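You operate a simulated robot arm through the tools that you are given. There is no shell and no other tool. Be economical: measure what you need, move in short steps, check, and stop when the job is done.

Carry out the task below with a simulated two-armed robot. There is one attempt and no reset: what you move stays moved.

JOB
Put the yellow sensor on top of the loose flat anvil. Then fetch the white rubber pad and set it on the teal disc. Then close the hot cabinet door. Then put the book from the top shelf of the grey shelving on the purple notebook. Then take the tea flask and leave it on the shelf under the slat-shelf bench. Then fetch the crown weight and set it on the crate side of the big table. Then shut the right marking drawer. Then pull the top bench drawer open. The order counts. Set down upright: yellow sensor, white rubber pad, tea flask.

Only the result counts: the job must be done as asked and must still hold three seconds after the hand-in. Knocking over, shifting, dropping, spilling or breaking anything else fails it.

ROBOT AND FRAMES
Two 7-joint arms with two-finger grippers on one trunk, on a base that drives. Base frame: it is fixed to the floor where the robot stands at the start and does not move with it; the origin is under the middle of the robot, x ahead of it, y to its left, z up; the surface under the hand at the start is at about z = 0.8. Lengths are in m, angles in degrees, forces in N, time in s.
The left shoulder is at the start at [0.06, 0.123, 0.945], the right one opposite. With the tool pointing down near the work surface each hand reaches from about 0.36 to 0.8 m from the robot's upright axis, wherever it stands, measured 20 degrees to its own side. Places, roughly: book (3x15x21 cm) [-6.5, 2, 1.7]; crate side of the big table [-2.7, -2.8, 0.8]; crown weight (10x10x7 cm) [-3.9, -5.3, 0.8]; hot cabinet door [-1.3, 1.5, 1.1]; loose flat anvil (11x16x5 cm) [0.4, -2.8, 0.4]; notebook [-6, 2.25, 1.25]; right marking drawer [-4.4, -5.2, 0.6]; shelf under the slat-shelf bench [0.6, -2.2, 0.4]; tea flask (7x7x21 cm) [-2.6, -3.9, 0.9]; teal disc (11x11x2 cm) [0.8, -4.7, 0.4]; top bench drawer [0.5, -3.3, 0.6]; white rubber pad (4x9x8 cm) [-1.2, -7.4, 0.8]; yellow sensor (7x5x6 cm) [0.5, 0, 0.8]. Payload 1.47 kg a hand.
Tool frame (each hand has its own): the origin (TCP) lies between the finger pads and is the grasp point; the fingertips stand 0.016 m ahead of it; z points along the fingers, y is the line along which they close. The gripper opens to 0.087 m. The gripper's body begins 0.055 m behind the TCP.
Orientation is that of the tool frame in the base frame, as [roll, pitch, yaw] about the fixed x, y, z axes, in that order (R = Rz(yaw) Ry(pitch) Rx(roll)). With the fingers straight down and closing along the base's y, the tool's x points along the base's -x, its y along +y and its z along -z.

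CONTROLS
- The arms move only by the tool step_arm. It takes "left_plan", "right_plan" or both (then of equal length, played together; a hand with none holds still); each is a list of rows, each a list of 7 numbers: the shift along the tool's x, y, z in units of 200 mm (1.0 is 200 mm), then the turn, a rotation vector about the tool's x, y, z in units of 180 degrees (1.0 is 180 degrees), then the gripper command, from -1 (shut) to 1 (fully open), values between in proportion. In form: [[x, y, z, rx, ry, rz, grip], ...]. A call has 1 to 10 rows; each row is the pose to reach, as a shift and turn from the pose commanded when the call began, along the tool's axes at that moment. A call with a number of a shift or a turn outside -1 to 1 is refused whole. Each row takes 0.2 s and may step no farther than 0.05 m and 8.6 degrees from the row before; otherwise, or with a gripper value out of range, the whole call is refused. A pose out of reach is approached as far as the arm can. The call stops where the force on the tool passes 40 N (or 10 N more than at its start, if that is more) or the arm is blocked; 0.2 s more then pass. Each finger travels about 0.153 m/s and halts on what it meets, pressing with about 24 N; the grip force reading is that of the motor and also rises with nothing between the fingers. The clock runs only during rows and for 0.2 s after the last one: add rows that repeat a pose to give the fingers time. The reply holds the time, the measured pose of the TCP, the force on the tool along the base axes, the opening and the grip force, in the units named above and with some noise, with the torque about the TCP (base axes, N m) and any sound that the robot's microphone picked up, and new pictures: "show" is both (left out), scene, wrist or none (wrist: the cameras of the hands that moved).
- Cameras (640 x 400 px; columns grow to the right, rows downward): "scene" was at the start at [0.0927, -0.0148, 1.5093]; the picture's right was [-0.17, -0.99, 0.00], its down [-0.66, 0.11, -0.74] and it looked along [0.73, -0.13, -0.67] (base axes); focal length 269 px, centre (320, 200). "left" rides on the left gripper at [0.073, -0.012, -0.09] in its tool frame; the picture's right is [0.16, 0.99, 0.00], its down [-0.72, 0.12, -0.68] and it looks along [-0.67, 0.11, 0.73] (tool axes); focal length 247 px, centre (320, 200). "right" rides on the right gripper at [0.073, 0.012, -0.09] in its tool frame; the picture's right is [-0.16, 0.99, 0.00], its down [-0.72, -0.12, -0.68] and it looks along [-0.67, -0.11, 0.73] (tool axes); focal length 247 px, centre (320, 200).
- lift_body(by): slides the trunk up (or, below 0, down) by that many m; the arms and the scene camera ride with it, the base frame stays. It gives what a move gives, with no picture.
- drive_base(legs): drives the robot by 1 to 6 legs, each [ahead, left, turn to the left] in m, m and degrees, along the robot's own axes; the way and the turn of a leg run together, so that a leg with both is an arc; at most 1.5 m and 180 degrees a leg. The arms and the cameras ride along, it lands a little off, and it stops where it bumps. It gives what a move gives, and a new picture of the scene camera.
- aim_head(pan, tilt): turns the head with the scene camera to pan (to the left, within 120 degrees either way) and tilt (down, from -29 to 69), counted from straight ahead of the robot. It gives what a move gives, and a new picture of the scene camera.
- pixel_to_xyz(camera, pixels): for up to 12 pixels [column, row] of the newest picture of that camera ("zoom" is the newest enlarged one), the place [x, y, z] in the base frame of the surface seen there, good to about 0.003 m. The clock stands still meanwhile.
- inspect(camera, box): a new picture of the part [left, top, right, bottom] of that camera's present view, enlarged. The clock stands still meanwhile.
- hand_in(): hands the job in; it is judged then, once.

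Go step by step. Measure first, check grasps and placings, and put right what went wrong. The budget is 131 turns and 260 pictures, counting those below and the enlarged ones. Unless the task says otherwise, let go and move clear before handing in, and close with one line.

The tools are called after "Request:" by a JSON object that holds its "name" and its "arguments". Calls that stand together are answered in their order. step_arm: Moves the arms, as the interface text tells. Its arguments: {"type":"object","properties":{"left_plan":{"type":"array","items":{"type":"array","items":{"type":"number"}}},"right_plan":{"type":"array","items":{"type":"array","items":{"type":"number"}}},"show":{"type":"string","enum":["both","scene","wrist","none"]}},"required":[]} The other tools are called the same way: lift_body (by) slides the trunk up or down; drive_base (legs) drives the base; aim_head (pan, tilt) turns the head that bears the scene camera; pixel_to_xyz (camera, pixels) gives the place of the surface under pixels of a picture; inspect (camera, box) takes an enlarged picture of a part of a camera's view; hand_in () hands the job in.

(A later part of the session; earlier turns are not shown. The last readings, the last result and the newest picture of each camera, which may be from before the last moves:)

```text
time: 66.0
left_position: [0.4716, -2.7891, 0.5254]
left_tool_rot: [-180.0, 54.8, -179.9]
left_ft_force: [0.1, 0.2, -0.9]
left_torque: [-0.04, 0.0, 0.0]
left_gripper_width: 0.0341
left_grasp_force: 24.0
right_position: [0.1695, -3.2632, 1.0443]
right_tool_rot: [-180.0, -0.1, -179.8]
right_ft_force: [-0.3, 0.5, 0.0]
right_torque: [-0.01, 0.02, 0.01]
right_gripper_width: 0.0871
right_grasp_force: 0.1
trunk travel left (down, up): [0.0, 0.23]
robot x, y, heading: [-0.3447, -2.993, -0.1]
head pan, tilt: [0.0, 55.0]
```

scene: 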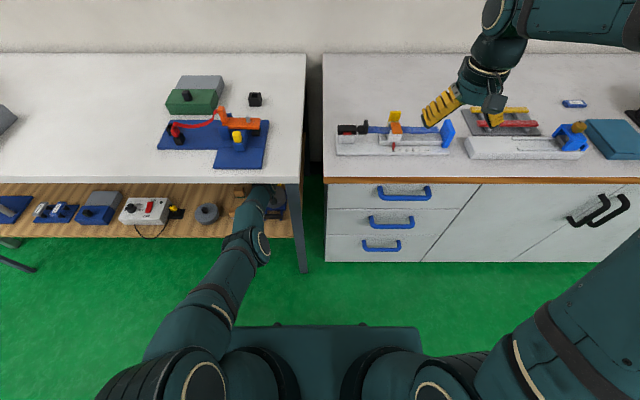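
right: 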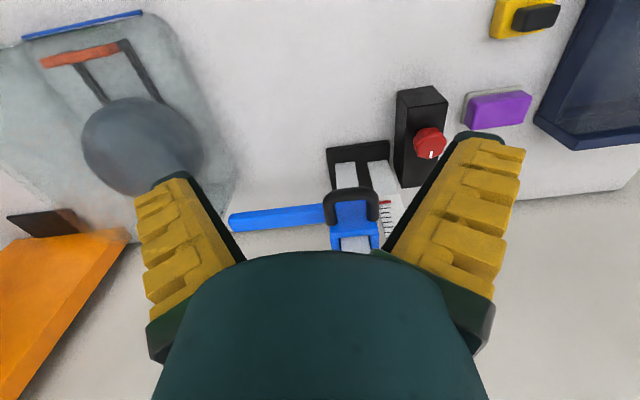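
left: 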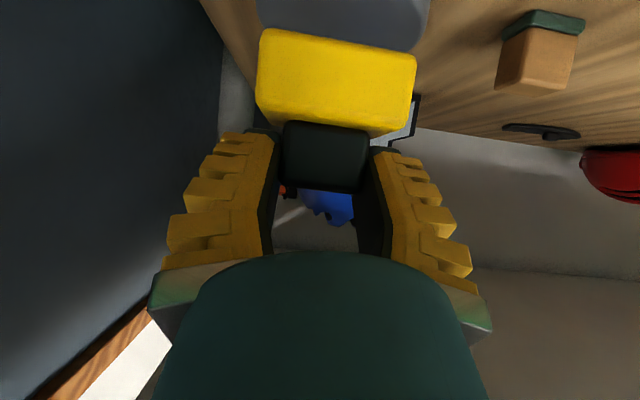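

The TCP is now at (0.472,-2.789,0.525), a bit past the disc. I bring it back about 5 cm and check.

Request:
{"name": "step_arm", "arguments": {"left_plan": [[0.041, -0.01, -0.124, 0, 0, 0, -1], [0.082, -0.02, -0.248, 0, 0, 0, -1], [0.082, -0.02, -0.248, 0, 0, 0, -1]], "show": "wrist"}}

Request:
{"name": "inspect", "arguments": {"camera": "scene", "box": [230, 170, 310, 230]}}

```text
time: 66.8
left_position: [0.4685, -2.7915, 0.523]
left_tool_rot: [-180.0, 55.0, -179.8]
left_ft_force: [-0.2, 0.5, -1.4]
left_torque: [-0.02, -0.02, -0.02]
left_gripper_width: 0.0343
left_grasp_force: 24.1
left hand out of reach, approached as far as the arm can: row 1, 2, 3
right_position: [0.1692, -3.2634, 1.0435]
right_tool_rot: [-180.0, -0.1, -179.8]
right_ft_force: [0.0, -0.5, 0.2]
right_torque: [0.01, 0.02, 0.0]
right_gripper_width: 0.0871
right_grasp_force: 0.1
trunk travel left (down, up): [0.0, 0.23]
robot x, y, heading: [-0.3471, -2.9919, 0.3]
head pan, tilt: [0.0, 55.0]
```

left: 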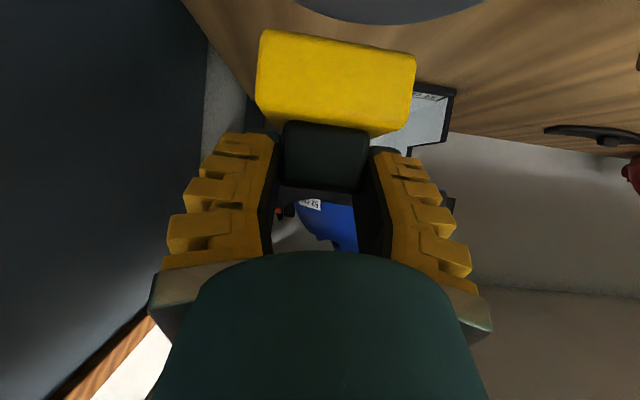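

```text
6.67 times, centred on (270, 200) of scene
```

zoom: 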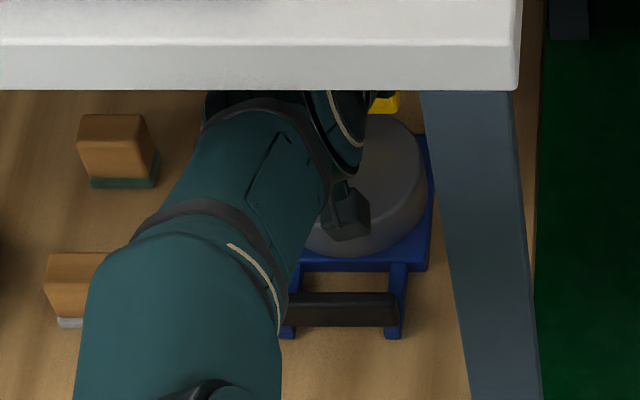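

The hand hardly moved (commanded pose still beyond reach). I command a larger pull back and up.

Request:
{"name": "step_arm", "arguments": {"left_plan": [[0.055, 0, -0.165, 0, 0, 0, -1], [0.11, 0, -0.33, 0, 0, 0, -1], [0.164, 0, -0.496, 0, 0, 0, -1], [0.164, 0, -0.496, 0, 0, 0, -1]], "show": "wrist"}}

```text
time: 67.8
left_position: [0.4648, -2.7781, 0.5169]
left_tool_rot: [179.9, 55.0, -179.7]
left_ft_force: [0.6, -0.1, -1.2]
left_torque: [-0.01, 0.01, -0.02]
left_gripper_width: 0.0343
left_grasp_force: 24.3
left hand out of reach, approached as far as the arm can: row 1, 2, 3, 4
right_position: [0.1692, -3.2645, 1.044]
right_tool_rot: [-179.9, -0.1, -179.9]
right_ft_force: [-0.1, -0.2, 0.5]
right_torque: [-0.03, 0.0, 0.0]
right_gripper_width: 0.0868
right_grasp_force: 0.1
trunk travel left (down, up): [0.0, 0.23]
robot x, y, heading: [-0.3474, -2.994, 0.3]
head pan, tilt: [0.0, 55.0]
```

left: 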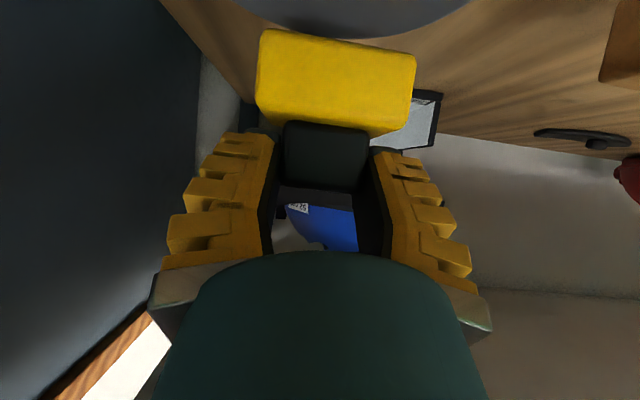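

The arm is stretched straight and stuck at that singular pose. I back the base out of the shelf 0.35 m and then bend the arm free.

Request:
{"name": "drive_base", "arguments": {"legs": [[-0.35, 0, 0]]}}

Request:
{"name": "step_arm", "arguments": {"left_plan": [[-0.2, 0, -0.15, 0, 0, 0, -1], [-0.35, 0, -0.3, 0, 0, 0, -1], [-0.5, 0, -0.45, 0, 0, 0, -1], [-0.6, 0, -0.6, 0, 0, 0, -1], [-0.6, 0, -0.8, 0, 0, 0, -1], [-0.5, 0, -0.9, 0, 0, 0, -1], [-0.5, 0, -0.9, 0, 0, 0, -1]], "show": "scene"}}

```text
time: 70.0
left_position: [0.1144, -2.7784, 0.5168]
left_tool_rot: [-180.0, 55.0, -179.6]
left_ft_force: [-0.9, 0.6, -1.3]
left_torque: [0.0, 0.02, 0.0]
left_gripper_width: 0.0341
left_grasp_force: 23.2
right_position: [-0.1812, -3.2623, 1.0453]
right_tool_rot: [-180.0, 0.0, -179.6]
right_ft_force: [0.4, 0.2, 0.8]
right_torque: [-0.02, -0.01, 0.0]
right_gripper_width: 0.0868
right_grasp_force: 0.1
trunk travel left (down, up): [0.0, 0.23]
robot x, y, heading: [-0.6961, -2.9931, 0.7]
head pan, tilt: [0.0, 55.0]
```

scene: 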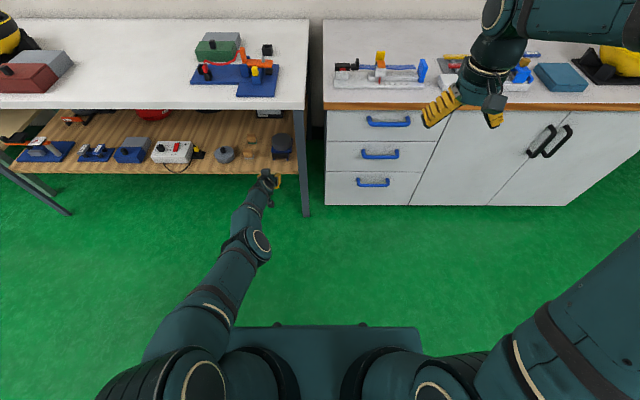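

```text
time: 71.6
left_position: [0.1777, -2.7773, 0.6478]
left_tool_rot: [-179.9, 55.0, -179.6]
left_ft_force: [0.1, 0.5, -1.7]
left_torque: [-0.02, -0.02, 0.0]
left_gripper_width: 0.0341
left_grasp_force: 24.0
left hand out of reach, approached as far as the arm can: row 1, 2, 3, 4, 5, 6, 7
right_position: [-0.1801, -3.2647, 1.0438]
right_tool_rot: [-179.9, 0.1, -179.6]
right_ft_force: [0.1, 0.2, -0.7]
right_torque: [0.01, -0.05, -0.03]
right_gripper_width: 0.0868
right_grasp_force: 0.1
trunk travel left (down, up): [0.0, 0.23]
robot x, y, heading: [-0.6937, -2.9925, 0.4]
head pan, tilt: [0.0, 55.0]
```

scene: 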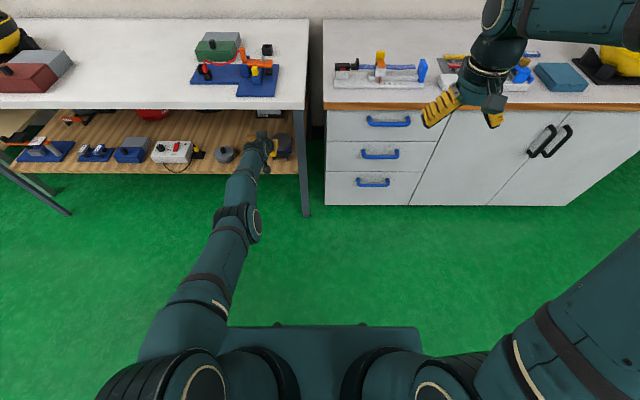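

The hand rose but is still stretched. I command a pull back with a sideways component to free the elbow.

Request:
{"name": "step_arm", "arguments": {"left_plan": [[0, 0.1, -0.18, 0, 0, 0, -1], [0, 0.2, -0.36, 0, 0, 0, -1], [0, 0.3, -0.54, 0, 0, 0, -1], [0, 0.4, -0.72, 0, 0, 0, -1], [0, 0.5, -0.9, 0, 0, 0, -1], [0, 0.5, -0.9, 0, 0, 0, -1], [0, 0.5, -0.9, 0, 0, 0, -1]], "show": "scene"}}

```text
time: 73.2
left_position: [0.1805, -2.6426, 0.7171]
left_tool_rot: [-179.9, 55.0, -179.5]
left_ft_force: [0.1, -0.9, -1.5]
left_torque: [0.04, 0.02, 0.01]
left_gripper_width: 0.0344
left_grasp_force: 24.3
left hand out of reach, approached as far as the arm can: row 1, 2, 3, 4, 5, 6, 7
right_position: [-0.1801, -3.2643, 1.045]
right_tool_rot: [180.0, 0.0, -179.7]
right_ft_force: [0.7, -0.9, -0.4]
right_torque: [0.03, 0.01, 0.01]
right_gripper_width: 0.0871
right_grasp_force: 0.1
trunk travel left (down, up): [0.0, 0.23]
robot x, y, heading: [-0.694, -2.9918, 0.2]
head pan, tilt: [0.0, 55.0]
```

scene: 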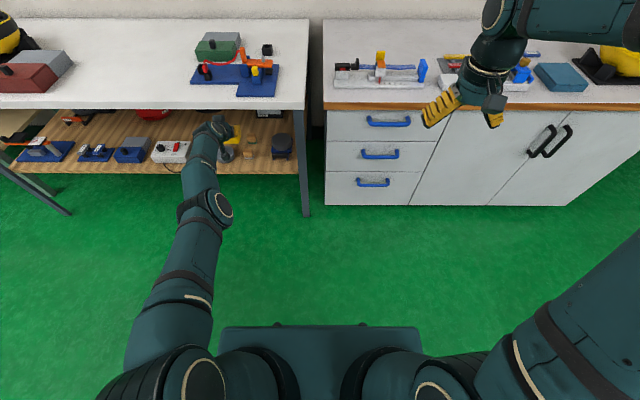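

Still straight; the elbow bends the other way, so I command down and back (tool +x) instead.

Request:
{"name": "step_arm", "arguments": {"left_plan": [[0.2, 0, 0, 0, 0, 0, -1], [0.4, 0, 0, 0, 0, 0, -1], [0.6, 0, 0, 0, 0, 0, -1], [0.8, 0, 0, 0, 0, 0, -1], [1.0, 0, 0, 0, 0, 0, -1], [1.0, 0, 0, 0, 0, 0, -1], [1.0, 0, 0, 0, 0, 0, -1]], "show": "scene"}}

```text
time: 74.8
left_position: [0.0965, -2.6311, 0.5328]
left_tool_rot: [-180.0, 55.1, -179.5]
left_ft_force: [0.6, 0.5, -1.1]
left_torque: [0.02, 0.04, -0.02]
left_gripper_width: 0.0344
left_grasp_force: 23.5
left hand out of reach, approached as far as the arm can: row 1, 2, 3, 4, 5, 6, 7
right_position: [-0.1803, -3.264, 1.0436]
right_tool_rot: [-180.0, 0.0, -179.7]
right_ft_force: [-0.9, 0.5, 0.3]
right_torque: [0.04, -0.01, 0.03]
right_gripper_width: 0.0872
right_grasp_force: 0.0
trunk travel left (down, up): [0.0, 0.23]
robot x, y, heading: [-0.6911, -2.9945, 0.6]
head pan, tilt: [0.0, 55.0]
```

scene: 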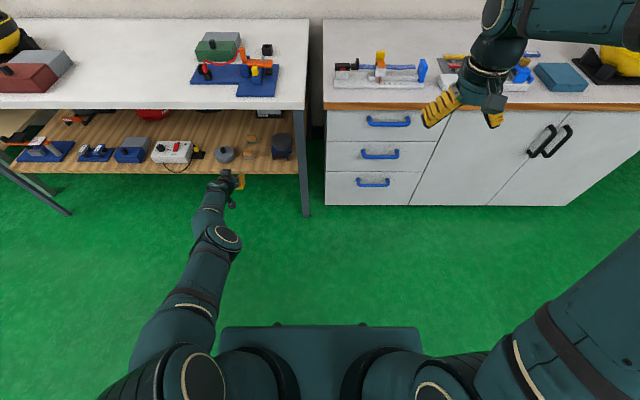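

It followed downwards. Now I try a pure pull back of 15 cm from this lower pose.

Request:
{"name": "step_arm", "arguments": {"left_plan": [[0.086, 0, -0.123, 0, 0, 0, -1], [0.172, 0, -0.246, 0, 0, 0, -1], [0.258, 0, -0.369, 0, 0, 0, -1], [0.344, 0, -0.492, 0, 0, 0, -1], [0.43, 0, -0.614, 0, 0, 0, -1], [0.516, 0, -0.737, 0, 0, 0, -1], [0.602, 0, -0.86, 0, 0, 0, -1], [0.602, 0, -0.86, 0, 0, 0, -1]], "show": "both"}}

```text
time: 76.6
left_position: [-0.0016, -2.5645, 0.4367]
left_tool_rot: [180.0, 55.0, -179.5]
left_ft_force: [0.1, 0.3, -2.3]
left_torque: [0.02, 0.03, 0.01]
left_gripper_width: 0.034
left_grasp_force: 24.1
left hand out of reach, approached as far as the arm can: row 1, 2, 3, 4, 5, 6, 7, 8
right_position: [-0.1808, -3.265, 1.0435]
right_tool_rot: [180.0, 0.0, -179.6]
right_ft_force: [0.3, -0.2, -0.4]
right_torque: [0.04, 0.04, -0.03]
right_gripper_width: 0.087
right_grasp_force: 0.0
trunk travel left (down, up): [0.0, 0.23]
robot x, y, heading: [-0.6924, -2.9909, 0.7]
head pan, tilt: [0.0, 55.0]
```

scene: 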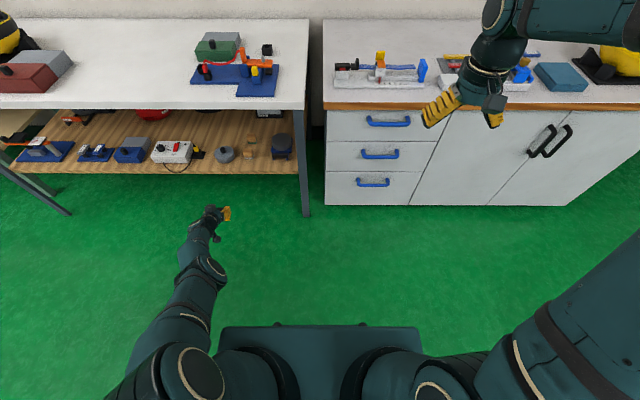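
left: 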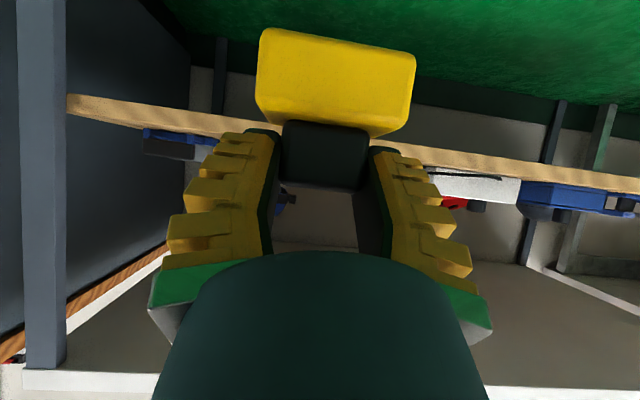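

The arm and wrist are all aligned (straight). I rotate the tool back towards vertical while pulling back, which should break the alignment.

Request:
{"name": "step_arm", "arguments": {"left_plan": [[0.1, 0, -0.14, 0, 0.04365, 0, -1], [0.2, 0, -0.28, 0, 0.0873, 0, -1], [0.3, 0, -0.42, 0, 0.13095, 0, -1], [0.4, 0, -0.56, 0, 0.1746, 0, -1], [0.5, 0, -0.7, 0, 0.21825, 0, -1], [0.6, 0, -0.84, 0, 0.2619, 0, -1], [0.69, 0, -0.98, 0, 0.30556, 0, -1], [0.69, 0, -0.98, 0, 0.30556, 0, -1], [0.69, 0, -0.98, 0, 0.30556, 0, -1]], "show": "scene"}}

```text
time: 78.6
left_position: [-0.1728, -2.5259, 0.3696]
left_tool_rot: [180.0, 0.0, -179.5]
left_ft_force: [-0.2, 0.1, -0.6]
left_torque: [0.02, -0.07, -0.03]
left_gripper_width: 0.0339
left_grasp_force: 23.6
left hand out of reach, approached as far as the arm can: row 1, 2, 3, 4, 5, 6, 7, 8, 9
right_position: [-0.182, -3.2639, 1.0452]
right_tool_rot: [180.0, -0.1, -179.7]
right_ft_force: [0.1, -0.5, 0.0]
right_torque: [-0.01, 0.02, 0.01]
right_gripper_width: 0.087
right_grasp_force: 0.0
trunk travel left (down, up): [0.0, 0.23]
robot x, y, heading: [-0.6933, -2.9932, 0.6]
head pan, tilt: [0.0, 55.0]
```

scene: 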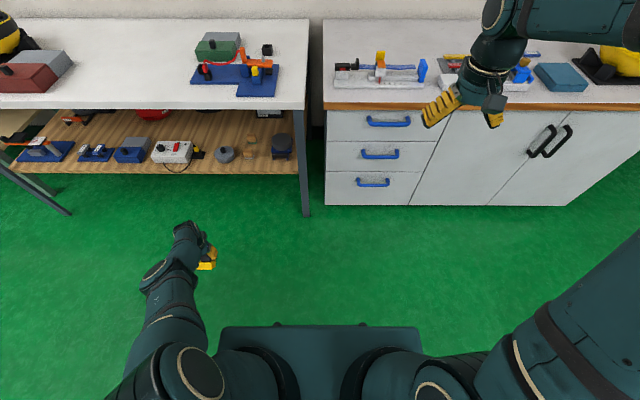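

The tool is vertical again, but the reply still says out of reach. I look at the arm itself to see which joint is stuck.

Request:
{"name": "aim_head", "arguments": {"pan": 35, "tilt": 62}}

```text
time: 79.7
left_position: [-0.1717, -2.5265, 0.3682]
left_tool_rot: [179.9, -0.1, -179.6]
left_ft_force: [-0.1, -0.7, -1.8]
left_torque: [0.01, -0.03, -0.03]
left_gripper_width: 0.0339
left_grasp_force: 24.3
right_position: [-0.1806, -3.2647, 1.0441]
right_tool_rot: [-180.0, -0.1, -179.6]
right_ft_force: [1.0, 0.2, 0.6]
right_torque: [-0.01, 0.03, 0.05]
right_gripper_width: 0.0866
right_grasp_force: 0.0
trunk travel left (down, up): [0.0, 0.23]
robot x, y, heading: [-0.6938, -2.993, 0.4]
head pan, tilt: [35.0, 62.0]
```

scene: 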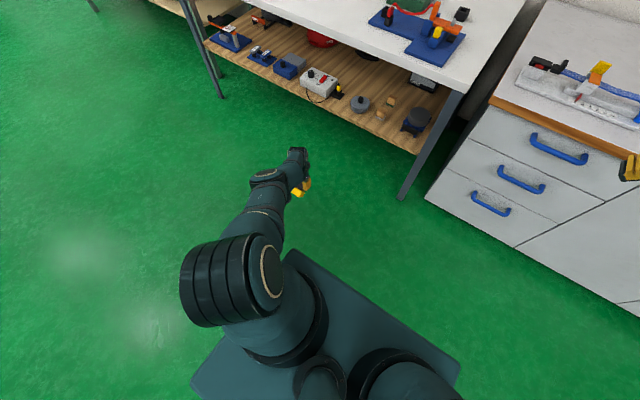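

The elbow now looks bent, raised out to the left. I try a straight lift of 20 cm.

Request:
{"name": "step_arm", "arguments": {"left_plan": [[0, 0, -0.2, 0, 0, 0, -1], [0, 0, -0.4, 0, 0, 0, -1], [0, 0, -0.6, 0, 0, 0, -1], [0, 0, -0.8, 0, 0, 0, -1], [0, 0, -1, 0, 0, 0, -1], [0, 0, -1, 0, 0, 0, -1]], "show": "scene"}}

```text
time: 81.0
left_position: [-0.093, -2.4752, 0.5218]
left_tool_rot: [-179.8, -0.2, -179.5]
left_ft_force: [0.3, 0.2, -1.1]
left_torque: [-0.02, -0.06, 0.0]
left_gripper_width: 0.0342
left_grasp_force: 24.4
left hand out of reach, approached as far as the arm can: row 1, 2, 3, 4, 5, 6
right_position: [-0.1788, -3.2641, 1.0451]
right_tool_rot: [179.9, 0.0, -179.6]
right_ft_force: [-1.2, 0.3, -0.9]
right_torque: [0.0, 0.03, 0.02]
right_gripper_width: 0.0871
right_grasp_force: 0.1
trunk travel left (down, up): [0.0, 0.23]
robot x, y, heading: [-0.6957, -2.9944, 0.3]
head pan, tilt: [35.0, 62.0]
```

scene: 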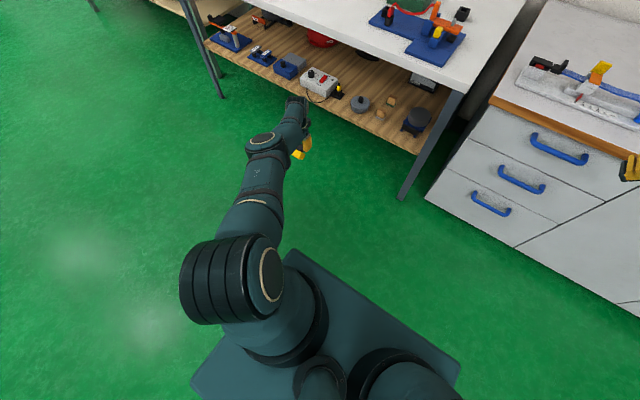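

The arm is still straight: the elbow has probably tipped slightly past straight against its limit. I command outward and upward to bring it back over, then pull in.

Request:
{"name": "step_arm", "arguments": {"left_plan": [[-0.12, 0.09, 0, 0, 0, 0, -1], [-0.24, 0.18, 0, 0, 0, 0, -1], [-0.36, 0.27, -0.1, 0, 0, 0, -1], [-0.48, 0.36, -0.25, 0, 0, 0, -1], [-0.6, 0.45, -0.4, 0, 0, 0, -1], [-0.6, 0.45, -0.6, 0, 0, 0, -1], [-0.6, 0.45, -0.8, 0, 0, 0, -1], [-0.6, 0.45, -1.0, 0, 0, 0, -1], [-0.6, 0.45, -1.0, 0, 0, 0, -1]], "show": "none"}}

Request:
{"name": "step_arm", "arguments": {"left_plan": [[0.2, 0, 0, 0, 0, 0, -1], [0.4, 0, 0, 0, 0, 0, -1], [0.6, 0, 0, 0, 0, 0, -1], [0.8, 0, 0, 0, 0, 0, -1], [1.0, 0, 0, 0, 0, 0, -1], [1.0, -0.2, 0, 0, 0, 0, -1], [1.0, -0.4, 0, 0, 0, 0, -1]], "show": "scene"}}

```text
time: 83.0
left_position: [-0.0527, -2.4413, 0.6912]
left_tool_rot: [-180.0, -0.1, -179.6]
left_ft_force: [-0.8, -0.3, -1.3]
left_torque: [0.01, -0.06, -0.04]
left_gripper_width: 0.0342
left_grasp_force: 24.4
left hand out of reach, approached as far as the arm can: row 1, 2, 3, 4, 5, 6, 7, 8, 9
right_position: [-0.1786, -3.2647, 1.0439]
right_tool_rot: [-179.9, 0.0, -179.7]
right_ft_force: [0.5, -0.8, -0.5]
right_torque: [0.05, -0.01, -0.02]
right_gripper_width: 0.0871
right_grasp_force: 0.0
trunk travel left (down, up): [0.0, 0.23]
robot x, y, heading: [-0.6978, -2.9927, 0.3]
head pan, tilt: [35.0, 62.0]
```

```text
time: 84.7
left_position: [-0.2525, -2.518, 0.6943]
left_tool_rot: [179.8, 0.0, -179.7]
left_ft_force: [1.3, 0.3, -1.4]
left_torque: [0.0, -0.02, -0.01]
left_gripper_width: 0.0339
left_grasp_force: 23.5
right_position: [-0.1799, -3.2645, 1.043]
right_tool_rot: [180.0, 0.0, -179.6]
right_ft_force: [0.3, 0.1, 0.3]
right_torque: [0.0, 0.03, 0.01]
right_gripper_width: 0.0871
right_grasp_force: 0.0
trunk travel left (down, up): [0.0, 0.23]
robot x, y, heading: [-0.6947, -2.9949, 0.4]
head pan, tilt: [35.0, 62.0]
```

scene: 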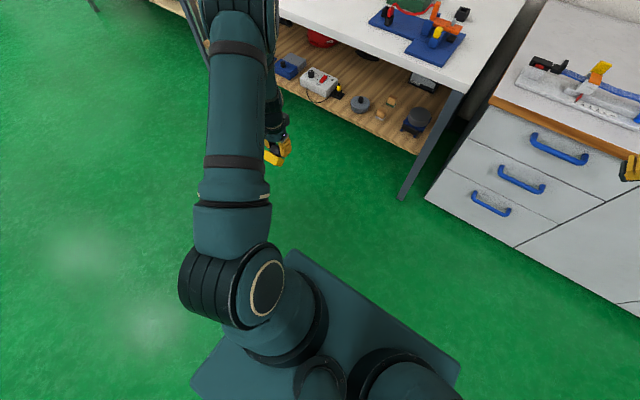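

The elbow is free again: the hand is at (-0.253,-2.518,0.694) with no reach warning. I move it back in front and re-tilt to 35° elevation.

Request:
{"name": "step_arm", "arguments": {"left_plan": [[0, -0.2, 0, 0, 0, 0, -1], [0, -0.4, 0, 0, 0, 0, -1], [0, -0.6, 0, 0, 0, 0, -1], [0, -0.8, 0, 0, 0, 0, -1], [0, -1.0, 0, 0, 0, 0, -1]], "show": "none"}}

Request:
{"name": "step_arm", "arguments": {"left_plan": [[-0.12, -0.05, 0.02, 0, -0.04365, 0, -1], [-0.24, -0.1, 0.04, 0, -0.0873, 0, -1], [-0.36, -0.15, 0.06, 0, -0.13095, 0, -1], [-0.48, -0.2, 0.08, 0, -0.1746, 0, -1], [-0.6, -0.25, 0.1, 0, -0.21825, 0, -1], [-0.72, -0.3, 0.12, 0, -0.2619, 0, -1], [-0.82, -0.35, 0.15, 0, -0.30556, 0, -1], [-0.82, -0.35, 0.15, 0, -0.30556, 0, -1]], "show": "wrist"}}

Request:
{"name": "aim_head", "arguments": {"pan": 10, "tilt": 55}}

```text
time: 85.8
left_position: [-0.2514, -2.7183, 0.6934]
left_tool_rot: [-179.9, 0.1, -179.5]
left_ft_force: [0.6, 0.1, -2.4]
left_torque: [0.0, -0.02, 0.01]
left_gripper_width: 0.0341
left_grasp_force: 23.7
right_position: [-0.1786, -3.2644, 1.0436]
right_tool_rot: [-180.0, 0.0, -179.6]
right_ft_force: [0.0, -0.7, 0.0]
right_torque: [0.05, -0.03, -0.01]
right_gripper_width: 0.087
right_grasp_force: 0.0
trunk travel left (down, up): [0.0, 0.23]
robot x, y, heading: [-0.6949, -2.9944, 0.3]
head pan, tilt: [35.0, 62.0]
```

```text
time: 87.7
left_position: [-0.088, -2.7866, 0.6638]
left_tool_rot: [-180.0, 55.2, -179.6]
left_ft_force: [0.6, 0.1, -1.3]
left_torque: [0.03, -0.01, 0.01]
left_gripper_width: 0.034
left_grasp_force: 24.1
right_position: [-0.1799, -3.2638, 1.0454]
right_tool_rot: [180.0, 0.1, -179.6]
right_ft_force: [0.1, -0.2, -0.9]
right_torque: [0.0, -0.01, 0.03]
right_gripper_width: 0.087
right_grasp_force: 0.1
trunk travel left (down, up): [0.0, 0.23]
robot x, y, heading: [-0.6933, -2.9926, 0.4]
head pan, tilt: [35.0, 62.0]
```

left: 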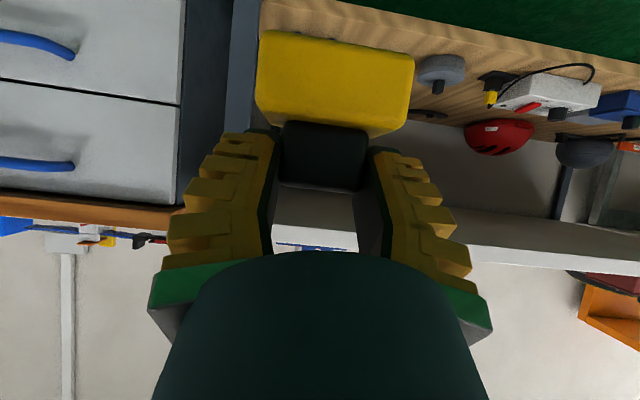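

```text
time: 88.5
left_position: [-0.0875, -2.7876, 0.6635]
left_tool_rot: [180.0, 55.0, -179.6]
left_ft_force: [-0.2, -0.2, -1.2]
left_torque: [0.01, 0.01, 0.03]
left_gripper_width: 0.034
left_grasp_force: 24.1
right_position: [-0.1809, -3.263, 1.0448]
right_tool_rot: [-179.9, 0.0, -179.6]
right_ft_force: [-0.1, -0.9, 0.1]
right_torque: [0.0, -0.01, 0.05]
right_gripper_width: 0.0869
right_grasp_force: 0.0
trunk travel left (down, up): [0.0, 0.23]
robot x, y, heading: [-0.6925, -2.9967, 0.2]
head pan, tilt: [10.0, 55.0]
```

scene: 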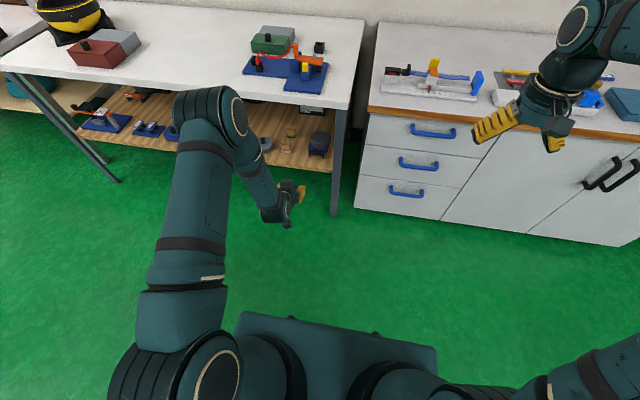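

The hand is tilted again at (-0.088,-2.787,0.664). I lower it to z≈0.565 and check where the base's front edge is and the disc.

Request:
{"name": "step_arm", "arguments": {"left_plan": [[0.14, 0, 0.1, 0, 0, 0, -1], [0.28, 0, 0.2, 0, 0, 0, -1], [0.41, 0, 0.287, 0, 0, 0, -1], [0.41, 0, 0.287, 0, 0, 0, -1]], "show": "none"}}

Request:
{"name": "pixel_to_xyz", "arguments": {"camera": "scene", "pixels": [[242, 313], [430, 348], [400, 190], [320, 140], [318, 150], [440, 130], [600, 185]]}}

```text
time: 89.5
left_position: [-0.0872, -2.7857, 0.5661]
left_tool_rot: [180.0, 55.0, -179.6]
left_ft_force: [-0.2, -0.6, -1.4]
left_torque: [0.01, -0.02, 0.01]
left_gripper_width: 0.0342
left_grasp_force: 24.0
right_position: [-0.1793, -3.2642, 1.0447]
right_tool_rot: [180.0, 0.0, -179.7]
right_ft_force: [0.4, -0.2, 0.1]
right_torque: [-0.02, -0.01, -0.01]
right_gripper_width: 0.0872
right_grasp_force: 0.0
trunk travel left (down, up): [0.0, 0.23]
robot x, y, heading: [-0.6973, -2.9931, 0.6]
head pan, tilt: [10.0, 55.0]
```

```text
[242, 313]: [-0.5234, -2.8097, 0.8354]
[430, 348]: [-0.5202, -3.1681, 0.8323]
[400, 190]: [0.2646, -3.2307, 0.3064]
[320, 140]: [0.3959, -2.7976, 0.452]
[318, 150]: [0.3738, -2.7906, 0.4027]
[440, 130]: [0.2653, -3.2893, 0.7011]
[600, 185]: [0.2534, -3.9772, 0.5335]
```

The trunk front is only 0.17 m ahead of the axis, so I can drive 0.385 m in; the hand will enter the shelf at z 0.566, above the handle.

Request:
{"name": "drive_base", "arguments": {"legs": [[0.385, 0, 0]]}}

```text
time: 92.0
left_position: [0.304, -2.7859, 0.5661]
left_tool_rot: [179.9, 54.9, -179.7]
left_ft_force: [-0.2, 0.0, -1.6]
left_torque: [0.02, 0.0, 0.03]
left_gripper_width: 0.0342
left_grasp_force: 24.3
right_position: [0.2102, -3.2637, 1.0437]
right_tool_rot: [180.0, 0.0, -179.6]
right_ft_force: [0.5, 0.9, 0.3]
right_torque: [0.02, 0.02, 0.03]
right_gripper_width: 0.087
right_grasp_force: 0.0
trunk travel left (down, up): [0.0, 0.23]
robot x, y, heading: [-0.303, -2.9939, 0.0]
head pan, tilt: [10.0, 55.0]
```

scene: 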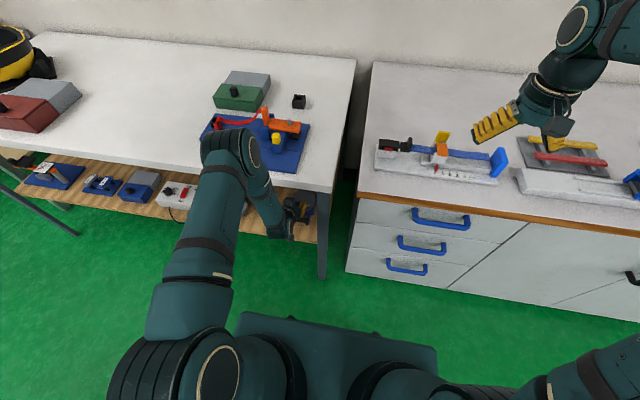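

The hand is at (0.304,-2.786,0.566) with the elbow well bent. I move forward to above the disc centre.

Request:
{"name": "step_arm", "arguments": {"left_plan": [[-0.094, -0.01, 0.164, 0, 0, 0, -1], [-0.189, -0.02, 0.327, 0, 0, 0, -1], [-0.283, -0.03, 0.491, 0, 0, 0, -1], [-0.283, -0.03, 0.491, 0, 0, 0, -1]], "show": "both"}}

Request:
{"name": "inspect", "arguments": {"camera": "scene", "box": [250, 160, 340, 250]}}

```text
time: 93.2
left_position: [0.376, -2.7873, 0.5339]
left_tool_rot: [-179.7, 51.4, -179.2]
left_ft_force: [1.1, 0.4, -1.8]
left_torque: [-0.04, 0.02, -0.02]
left_gripper_width: 0.0342
left_grasp_force: 23.8
right_position: [0.199, -3.2591, 1.0448]
right_tool_rot: [179.9, 0.1, -179.2]
right_ft_force: [-0.3, 0.6, 0.3]
right_torque: [0.03, -0.06, 0.03]
right_gripper_width: 0.0868
right_grasp_force: 0.1
trunk travel left (down, up): [0.0, 0.23]
robot x, y, heading: [-0.3153, -2.9923, 0.6]
head pan, tilt: [10.0, 55.0]
stopped in row 4 (left hand): the arm was blocked; the commanded pose is now the measured one
```

scene: 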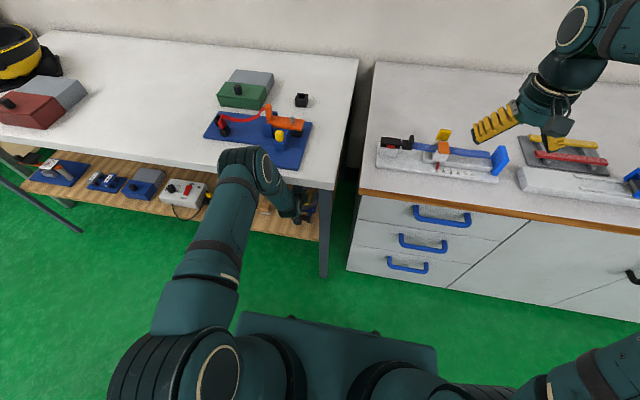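
left: 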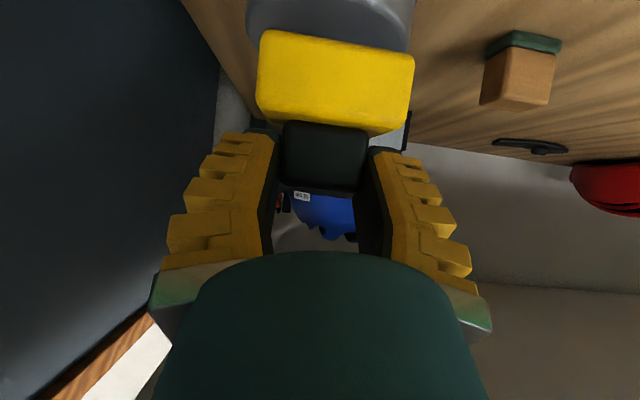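

```text
4.44 times, centred on (295, 205) of scene
```

zoom: 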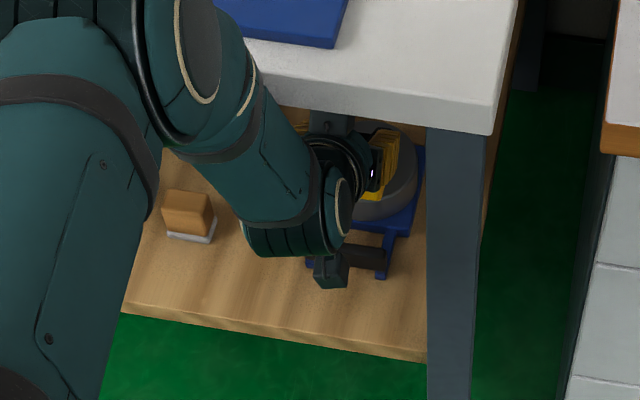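

The arm was blocked: the elbow is against the bench's front edge and tipped the tool by 3.6°. I retreat, restore the pitch, and move the base back so the arm works more stretched, with the elbow away from the edge.

Request:
{"name": "step_arm", "arguments": {"left_plan": [[0.05, 0, -0.18, 0, -0.01, 0, -1], [0.101, 0, -0.367, 0, -0.02, 0, -1], [0.101, 0, -0.367, 0, -0.02, 0, -1]], "show": "none"}}

Request:
{"name": "drive_base", "arguments": {"legs": [[-0.05, 0, -0.4]]}}

Request:
{"name": "pixel_to_xyz", "arguments": {"camera": "scene", "pixels": [[334, 187], [245, 172]]}}

```text
time: 94.0
left_position: [0.3193, -2.7897, 0.5717]
left_tool_rot: [-179.7, 56.0, -179.3]
left_ft_force: [-0.7, -0.8, -1.6]
left_torque: [0.01, 0.01, 0.03]
left_gripper_width: 0.0339
left_grasp_force: 23.8
right_position: [0.2031, -3.2601, 1.0447]
right_tool_rot: [-180.0, 0.0, -179.4]
right_ft_force: [0.0, -0.6, 0.2]
right_torque: [0.0, -0.03, 0.03]
right_gripper_width: 0.0868
right_grasp_force: 0.2
trunk travel left (down, up): [0.0, 0.23]
robot x, y, heading: [-0.3113, -2.9914, 0.6]
head pan, tilt: [10.0, 55.0]
```

```text
time: 94.9
left_position: [0.27, -2.793, 0.5706]
left_tool_rot: [-179.8, 56.0, -179.6]
left_ft_force: [-0.3, 0.3, -0.4]
left_torque: [-0.02, -0.02, 0.02]
left_gripper_width: 0.0341
left_grasp_force: 24.3
right_position: [0.1503, -3.2637, 1.0453]
right_tool_rot: [-180.0, 0.0, -179.8]
right_ft_force: [-0.6, 0.7, 0.5]
right_torque: [0.01, 0.0, -0.02]
right_gripper_width: 0.0871
right_grasp_force: 0.1
trunk travel left (down, up): [0.0, 0.23]
robot x, y, heading: [-0.3607, -2.9904, 0.4]
head pan, tilt: [10.0, 55.0]
```

scene: 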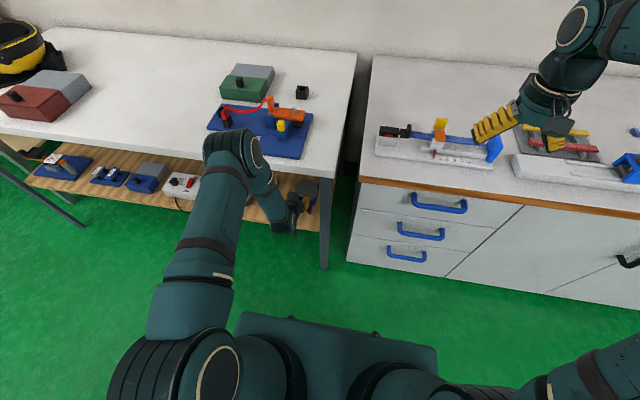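

```text
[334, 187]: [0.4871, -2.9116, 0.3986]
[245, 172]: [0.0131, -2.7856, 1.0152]
```

The forearm was what met the edge; from the base at x -0.36 the arm will lie flatter with about 10 cm clearance. I advance to above the disc, correcting pitch by 1°.

Request:
{"name": "step_arm", "arguments": {"left_plan": [[-0.087, 0, 0.163, 0, 0.005, 0, -1], [-0.175, 0, 0.326, 0, 0.005, 0, -1], [-0.262, 0, 0.488, 0, 0.005, 0, -1], [-0.349, 0, 0.651, 0, 0.005, 0, -1]], "show": "both"}}

Request:
{"name": "inspect", "arguments": {"camera": "scene", "box": [250, 160, 340, 250]}}

```text
time: 95.9
left_position: [0.406, -2.7941, 0.5509]
left_tool_rot: [-179.7, 54.6, -179.7]
left_ft_force: [0.2, -0.2, -0.6]
left_torque: [0.0, 0.01, -0.01]
left_gripper_width: 0.0339
left_grasp_force: 23.7
right_position: [0.1459, -3.2623, 1.0457]
right_tool_rot: [-180.0, 0.3, -179.6]
right_ft_force: [-1.0, 0.1, -0.9]
right_torque: [0.02, 0.01, 0.01]
right_gripper_width: 0.087
right_grasp_force: 0.1
trunk travel left (down, up): [0.0, 0.23]
robot x, y, heading: [-0.3595, -2.9898, 0.3]
head pan, tilt: [10.0, 55.0]
```

scene: 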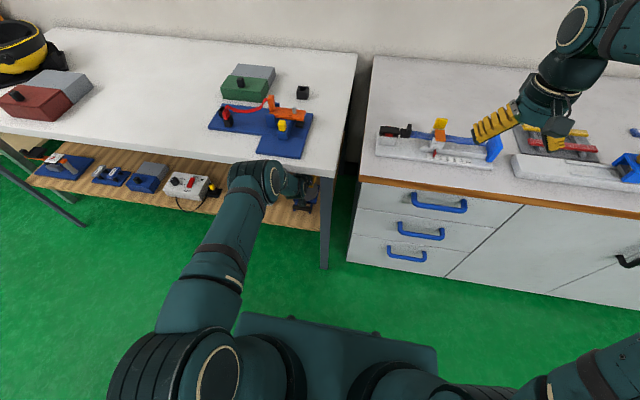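
left: 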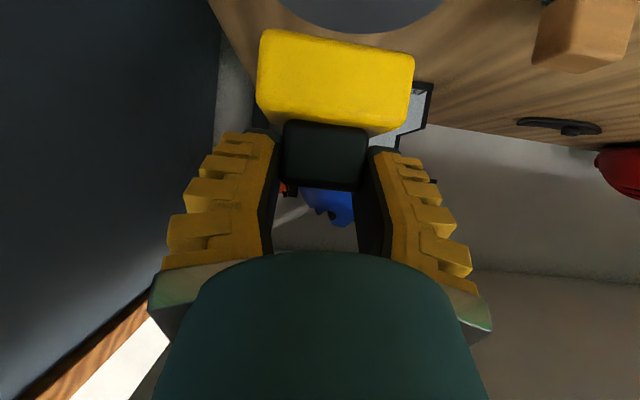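

```text
4.44 times, centred on (295, 205) of scene
```

zoom: 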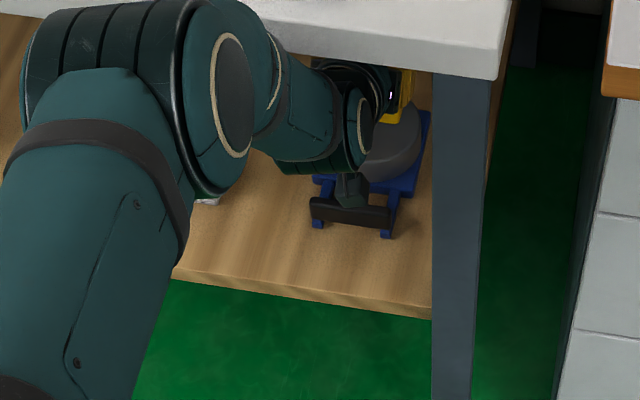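

The reading is 1 cm short of the command, perhaps just lagging or a light touch. I repeat a hold row and measure the elbow and where the disc shows in the wrist picture.

Request:
{"name": "step_arm", "arguments": {"left_plan": [[0, 0, 0, 0, 0, 0, -1]], "show": "none"}}

Request:
{"name": "pixel_to_xyz", "arguments": {"camera": "scene", "pixels": [[262, 164], [275, 168], [240, 168], [283, 178], [295, 176], [334, 170]]}}

Request:
{"name": "pixel_to_xyz", "arguments": {"camera": "left", "pixels": [[360, 25], [280, 5], [440, 5], [360, 10]]}}

```text
time: 96.3
left_position: [0.4067, -2.7945, 0.55]
left_tool_rot: [-179.6, 54.6, -179.4]
left_ft_force: [-0.1, -0.5, -1.8]
left_torque: [0.01, 0.06, -0.02]
left_gripper_width: 0.0342
left_grasp_force: 23.6
right_position: [0.1467, -3.2622, 1.0449]
right_tool_rot: [-179.9, 0.3, -179.7]
right_ft_force: [0.9, -0.7, -0.3]
right_torque: [0.01, -0.02, 0.02]
right_gripper_width: 0.0872
right_grasp_force: 0.2
trunk travel left (down, up): [0.0, 0.23]
robot x, y, heading: [-0.3625, -2.9901, 0.2]
head pan, tilt: [10.0, 55.0]
```

```text
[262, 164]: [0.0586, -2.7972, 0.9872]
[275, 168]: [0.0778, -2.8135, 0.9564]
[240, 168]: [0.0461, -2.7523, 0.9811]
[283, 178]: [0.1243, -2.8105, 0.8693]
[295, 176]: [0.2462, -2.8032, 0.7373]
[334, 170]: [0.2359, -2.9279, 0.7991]
```

```text
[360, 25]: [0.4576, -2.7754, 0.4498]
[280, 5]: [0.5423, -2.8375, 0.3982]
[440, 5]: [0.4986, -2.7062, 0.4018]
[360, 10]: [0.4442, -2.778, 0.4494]
```

The TCP is at (0.407,-2.795,0.550), which is already well over the disc (x 0.37..0.465). I lower straight down about 4 cm, which also takes the forearm away from the bench edge.

Request:
{"name": "step_arm", "arguments": {"left_plan": [[0.06, 0, 0.042, 0, 0, 0, -1], [0.12, 0, 0.084, 0, 0, 0, -1], [0.172, 0, 0.121, 0, 0, 0, -1], [0.172, 0, 0.121, 0, 0, 0, -1]], "show": "both"}}

```text
time: 97.3
left_position: [0.417, -2.7945, 0.5124]
left_tool_rot: [-179.7, 55.2, -179.6]
left_ft_force: [0.5, -0.4, -1.4]
left_torque: [-0.01, -0.01, 0.0]
left_gripper_width: 0.0339
left_grasp_force: 23.9
right_position: [0.1513, -3.2638, 1.0436]
right_tool_rot: [-180.0, 0.0, -179.8]
right_ft_force: [-0.5, -0.2, 0.1]
right_torque: [0.0, -0.03, 0.01]
right_gripper_width: 0.0869
right_grasp_force: 0.0
trunk travel left (down, up): [0.0, 0.23]
robot x, y, heading: [-0.3615, -2.9878, 0.2]
head pan, tilt: [10.0, 55.0]
```

scene: 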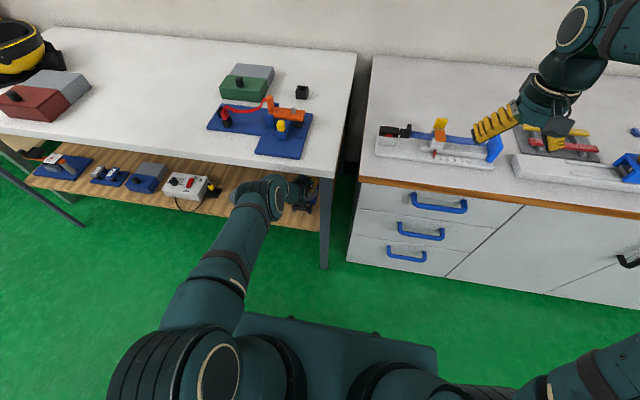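
left: 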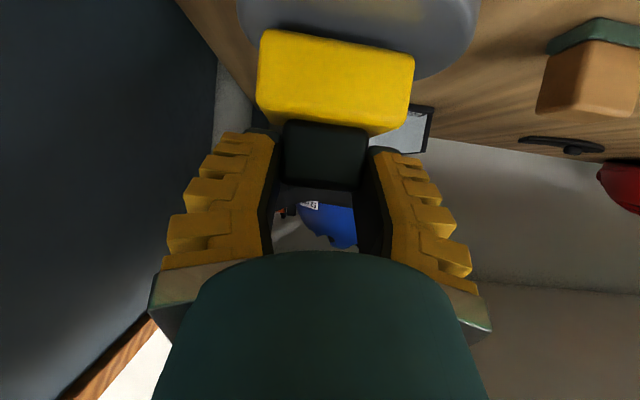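

The hand is free of the edge at (0.417,-2.795,0.512). The disc seems shifted to the right of the sensor in the wrist picture (240..480 against 258..412), so I measure its edges.

Request:
{"name": "pixel_to_xyz", "arguments": {"camera": "left", "pixels": [[245, 5], [470, 5], [430, 65], [250, 35], [465, 40], [420, 30], [440, 10]]}}

Request:
{"name": "inspect", "arguments": {"camera": "scene", "box": [270, 160, 340, 220]}}

```text
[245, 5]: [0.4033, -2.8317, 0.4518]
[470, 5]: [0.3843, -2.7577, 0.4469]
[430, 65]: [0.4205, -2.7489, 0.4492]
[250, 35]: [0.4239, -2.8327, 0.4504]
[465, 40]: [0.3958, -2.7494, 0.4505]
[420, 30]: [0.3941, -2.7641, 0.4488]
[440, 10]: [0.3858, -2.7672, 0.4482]
```

```text
6.67 times, centred on (305, 190) of scene
```

zoom: 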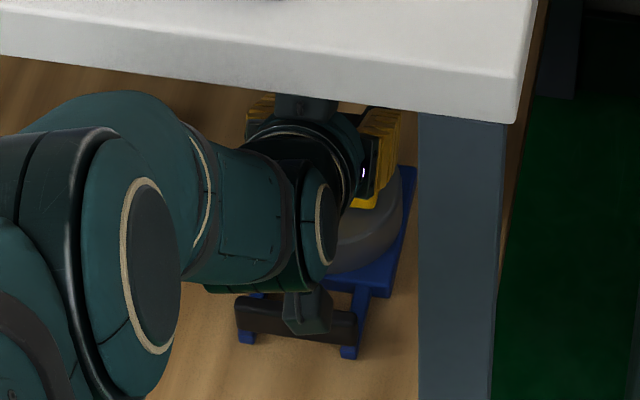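

The disc spans y -2.836..-2.745, x about 0.37..0.465, so the sensor sits over it. I shift 4 mm left and lower to contact.

Request:
{"name": "step_arm", "arguments": {"left_plan": [[0.012, 0.02, 0.008, 0, 0, 0, -1], [0.022, 0.02, 0.015, 0, 0, 0, -1], [0.03, 0.02, 0.021, 0, 0, 0, -1]], "show": "none"}}

```text
time: 98.1
left_position: [0.4165, -2.7897, 0.5081]
left_tool_rot: [-179.8, 55.2, -179.7]
left_ft_force: [-2.1, -1.8, 7.4]
left_torque: [0.09, 0.26, 0.05]
left_gripper_width: 0.0348
left_grasp_force: 23.9
right_position: [0.151, -3.2641, 1.0455]
right_tool_rot: [180.0, -0.1, -179.8]
right_ft_force: [-0.6, -0.6, 0.4]
right_torque: [0.01, -0.02, -0.02]
right_gripper_width: 0.0869
right_grasp_force: 0.1
trunk travel left (down, up): [0.0, 0.23]
robot x, y, heading: [-0.3618, -2.9927, 0.3]
head pan, tilt: [10.0, 55.0]
```

Contact at 7 N. I open, then withdraw straight back with a slight rise.

Request:
{"name": "step_arm", "arguments": {"left_plan": [[0.024, 0.02, 0.017, 0, 0, 0, 0], [0.024, 0.02, 0.017, 0, 0, 0, 1], [0.024, 0.02, 0.017, 0, 0, 0, 1], [0.155, 0.02, -0.196, 0, 0, 0, 1], [0.286, 0.02, -0.409, 0, 0, 0, 1], [0.417, 0.02, -0.622, 0, 0, 0, 1], [0.548, 0.02, -0.835, 0, 0, 0, 1]], "show": "both"}}

Request:
{"name": "inspect", "arguments": {"camera": "scene", "box": [270, 150, 340, 220]}}

```text
time: 99.7
left_position: [0.215, -2.7873, 0.5113]
left_tool_rot: [-179.7, 55.2, -179.7]
left_ft_force: [0.0, -0.6, -0.7]
left_torque: [0.0, -0.01, 0.0]
left_gripper_width: 0.0869
left_grasp_force: 0.2
right_position: [0.1518, -3.2636, 1.0449]
right_tool_rot: [-180.0, 0.0, -179.8]
right_ft_force: [0.0, -0.6, -0.2]
right_torque: [0.0, 0.01, 0.0]
right_gripper_width: 0.0867
right_grasp_force: 0.0
trunk travel left (down, up): [0.0, 0.23]
robot x, y, heading: [-0.3595, -2.9899, 0.1]
head pan, tilt: [10.0, 55.0]
```

scene: 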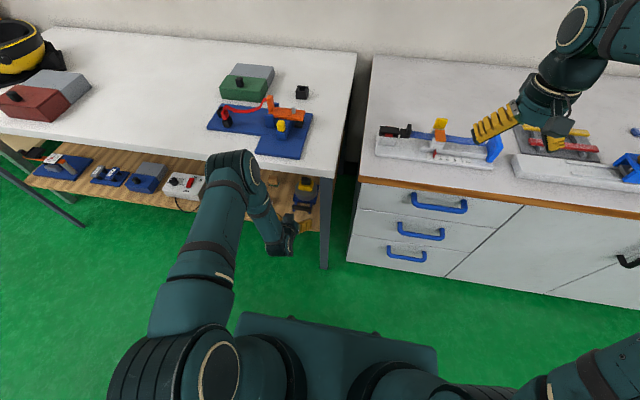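
left: 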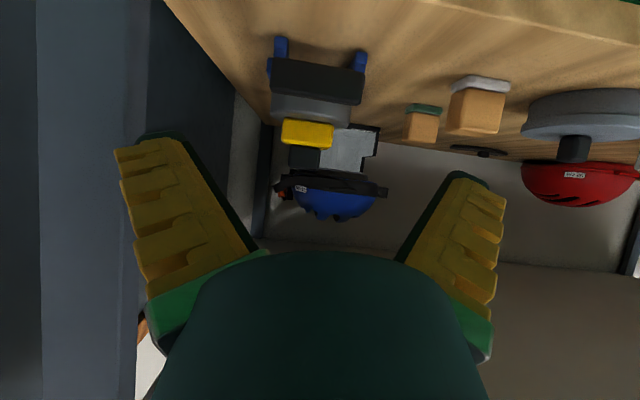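

```text
5.71 times, centred on (305, 185) of scene
```

zoom: 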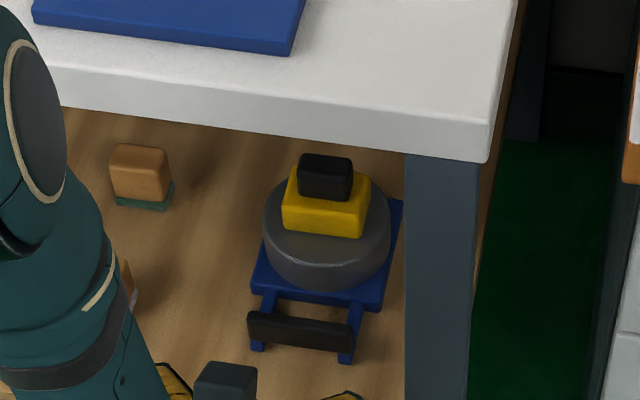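

The sensor stands upright on the anvil's disc (zoom (330,190)), and the first job is done. Now I back away, raise the trunk, and drive towards the white pad near (-1.2,-7.4).

Request:
{"name": "drive_base", "arguments": {"legs": [[-0.55, 0, 0], [0, 0, -90], [1.5, 0, 0], [1.3, 0, 0]]}}

Request:
{"name": "lift_body", "arguments": {"by": 0.1}}

Request:
{"name": "aim_head", "arguments": {"pan": 0, "tilt": 30}}

```text
time: 119.9
left_position: [-0.6757, -6.3988, 0.5101]
left_tool_rot: [-179.7, 55.1, 89.7]
left_ft_force: [-0.7, -0.6, -1.0]
left_torque: [-0.03, 0.01, -0.03]
left_gripper_width: 0.087
left_grasp_force: 0.1
right_position: [-1.1512, -6.3294, 1.0445]
right_tool_rot: [179.8, 0.0, 89.5]
right_ft_force: [-0.7, 0.7, -0.5]
right_torque: [0.0, 0.01, 0.01]
right_gripper_width: 0.0869
right_grasp_force: 0.1
trunk travel left (down, up): [0.0, 0.23]
robot x, y, heading: [-0.8729, -5.8181, -90.4]
head pan, tilt: [10.0, 55.0]
```

scene: 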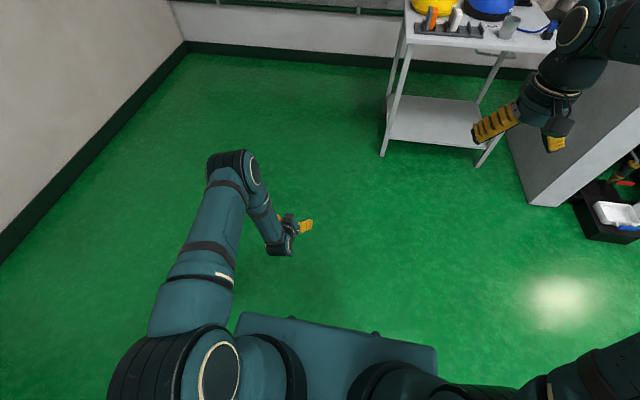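

```text
time: 121.2
left_position: [-0.6763, -6.3994, 0.6109]
left_tool_rot: [-179.6, 55.0, 89.6]
left_ft_force: [0.3, -0.6, -0.2]
left_torque: [0.0, 0.0, 0.01]
left_gripper_width: 0.0867
left_grasp_force: 0.1
right_position: [-1.1521, -6.3274, 1.1432]
right_tool_rot: [179.9, 0.0, 89.4]
right_ft_force: [-0.4, 0.4, -0.5]
right_torque: [-0.02, -0.01, 0.03]
right_gripper_width: 0.087
right_grasp_force: 0.0
trunk travel left (down, up): [-0.1, 0.13]
robot x, y, heading: [-0.8767, -5.8161, -90.5]
head pan, tilt: [10.0, 55.0]
```

```text
time: 122.1
left_position: [-0.675, -6.3986, 0.6107]
left_tool_rot: [-179.6, 55.2, 89.6]
left_ft_force: [-1.3, -0.5, -0.9]
left_torque: [0.01, 0.0, -0.01]
left_gripper_width: 0.0871
left_grasp_force: 0.1
right_position: [-1.1512, -6.3291, 1.1442]
right_tool_rot: [180.0, 0.0, 89.5]
right_ft_force: [0.4, 0.1, 0.1]
right_torque: [-0.01, 0.02, -0.01]
right_gripper_width: 0.0872
right_grasp_force: 0.1
trunk travel left (down, up): [-0.1, 0.13]
robot x, y, heading: [-0.872, -5.8207, -90.3]
head pan, tilt: [0.0, 30.0]
```

scene: 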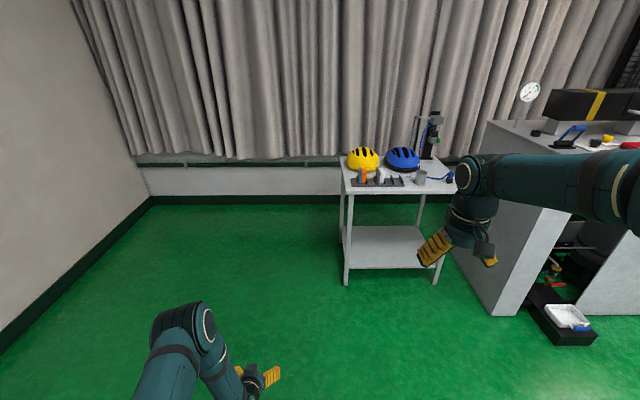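

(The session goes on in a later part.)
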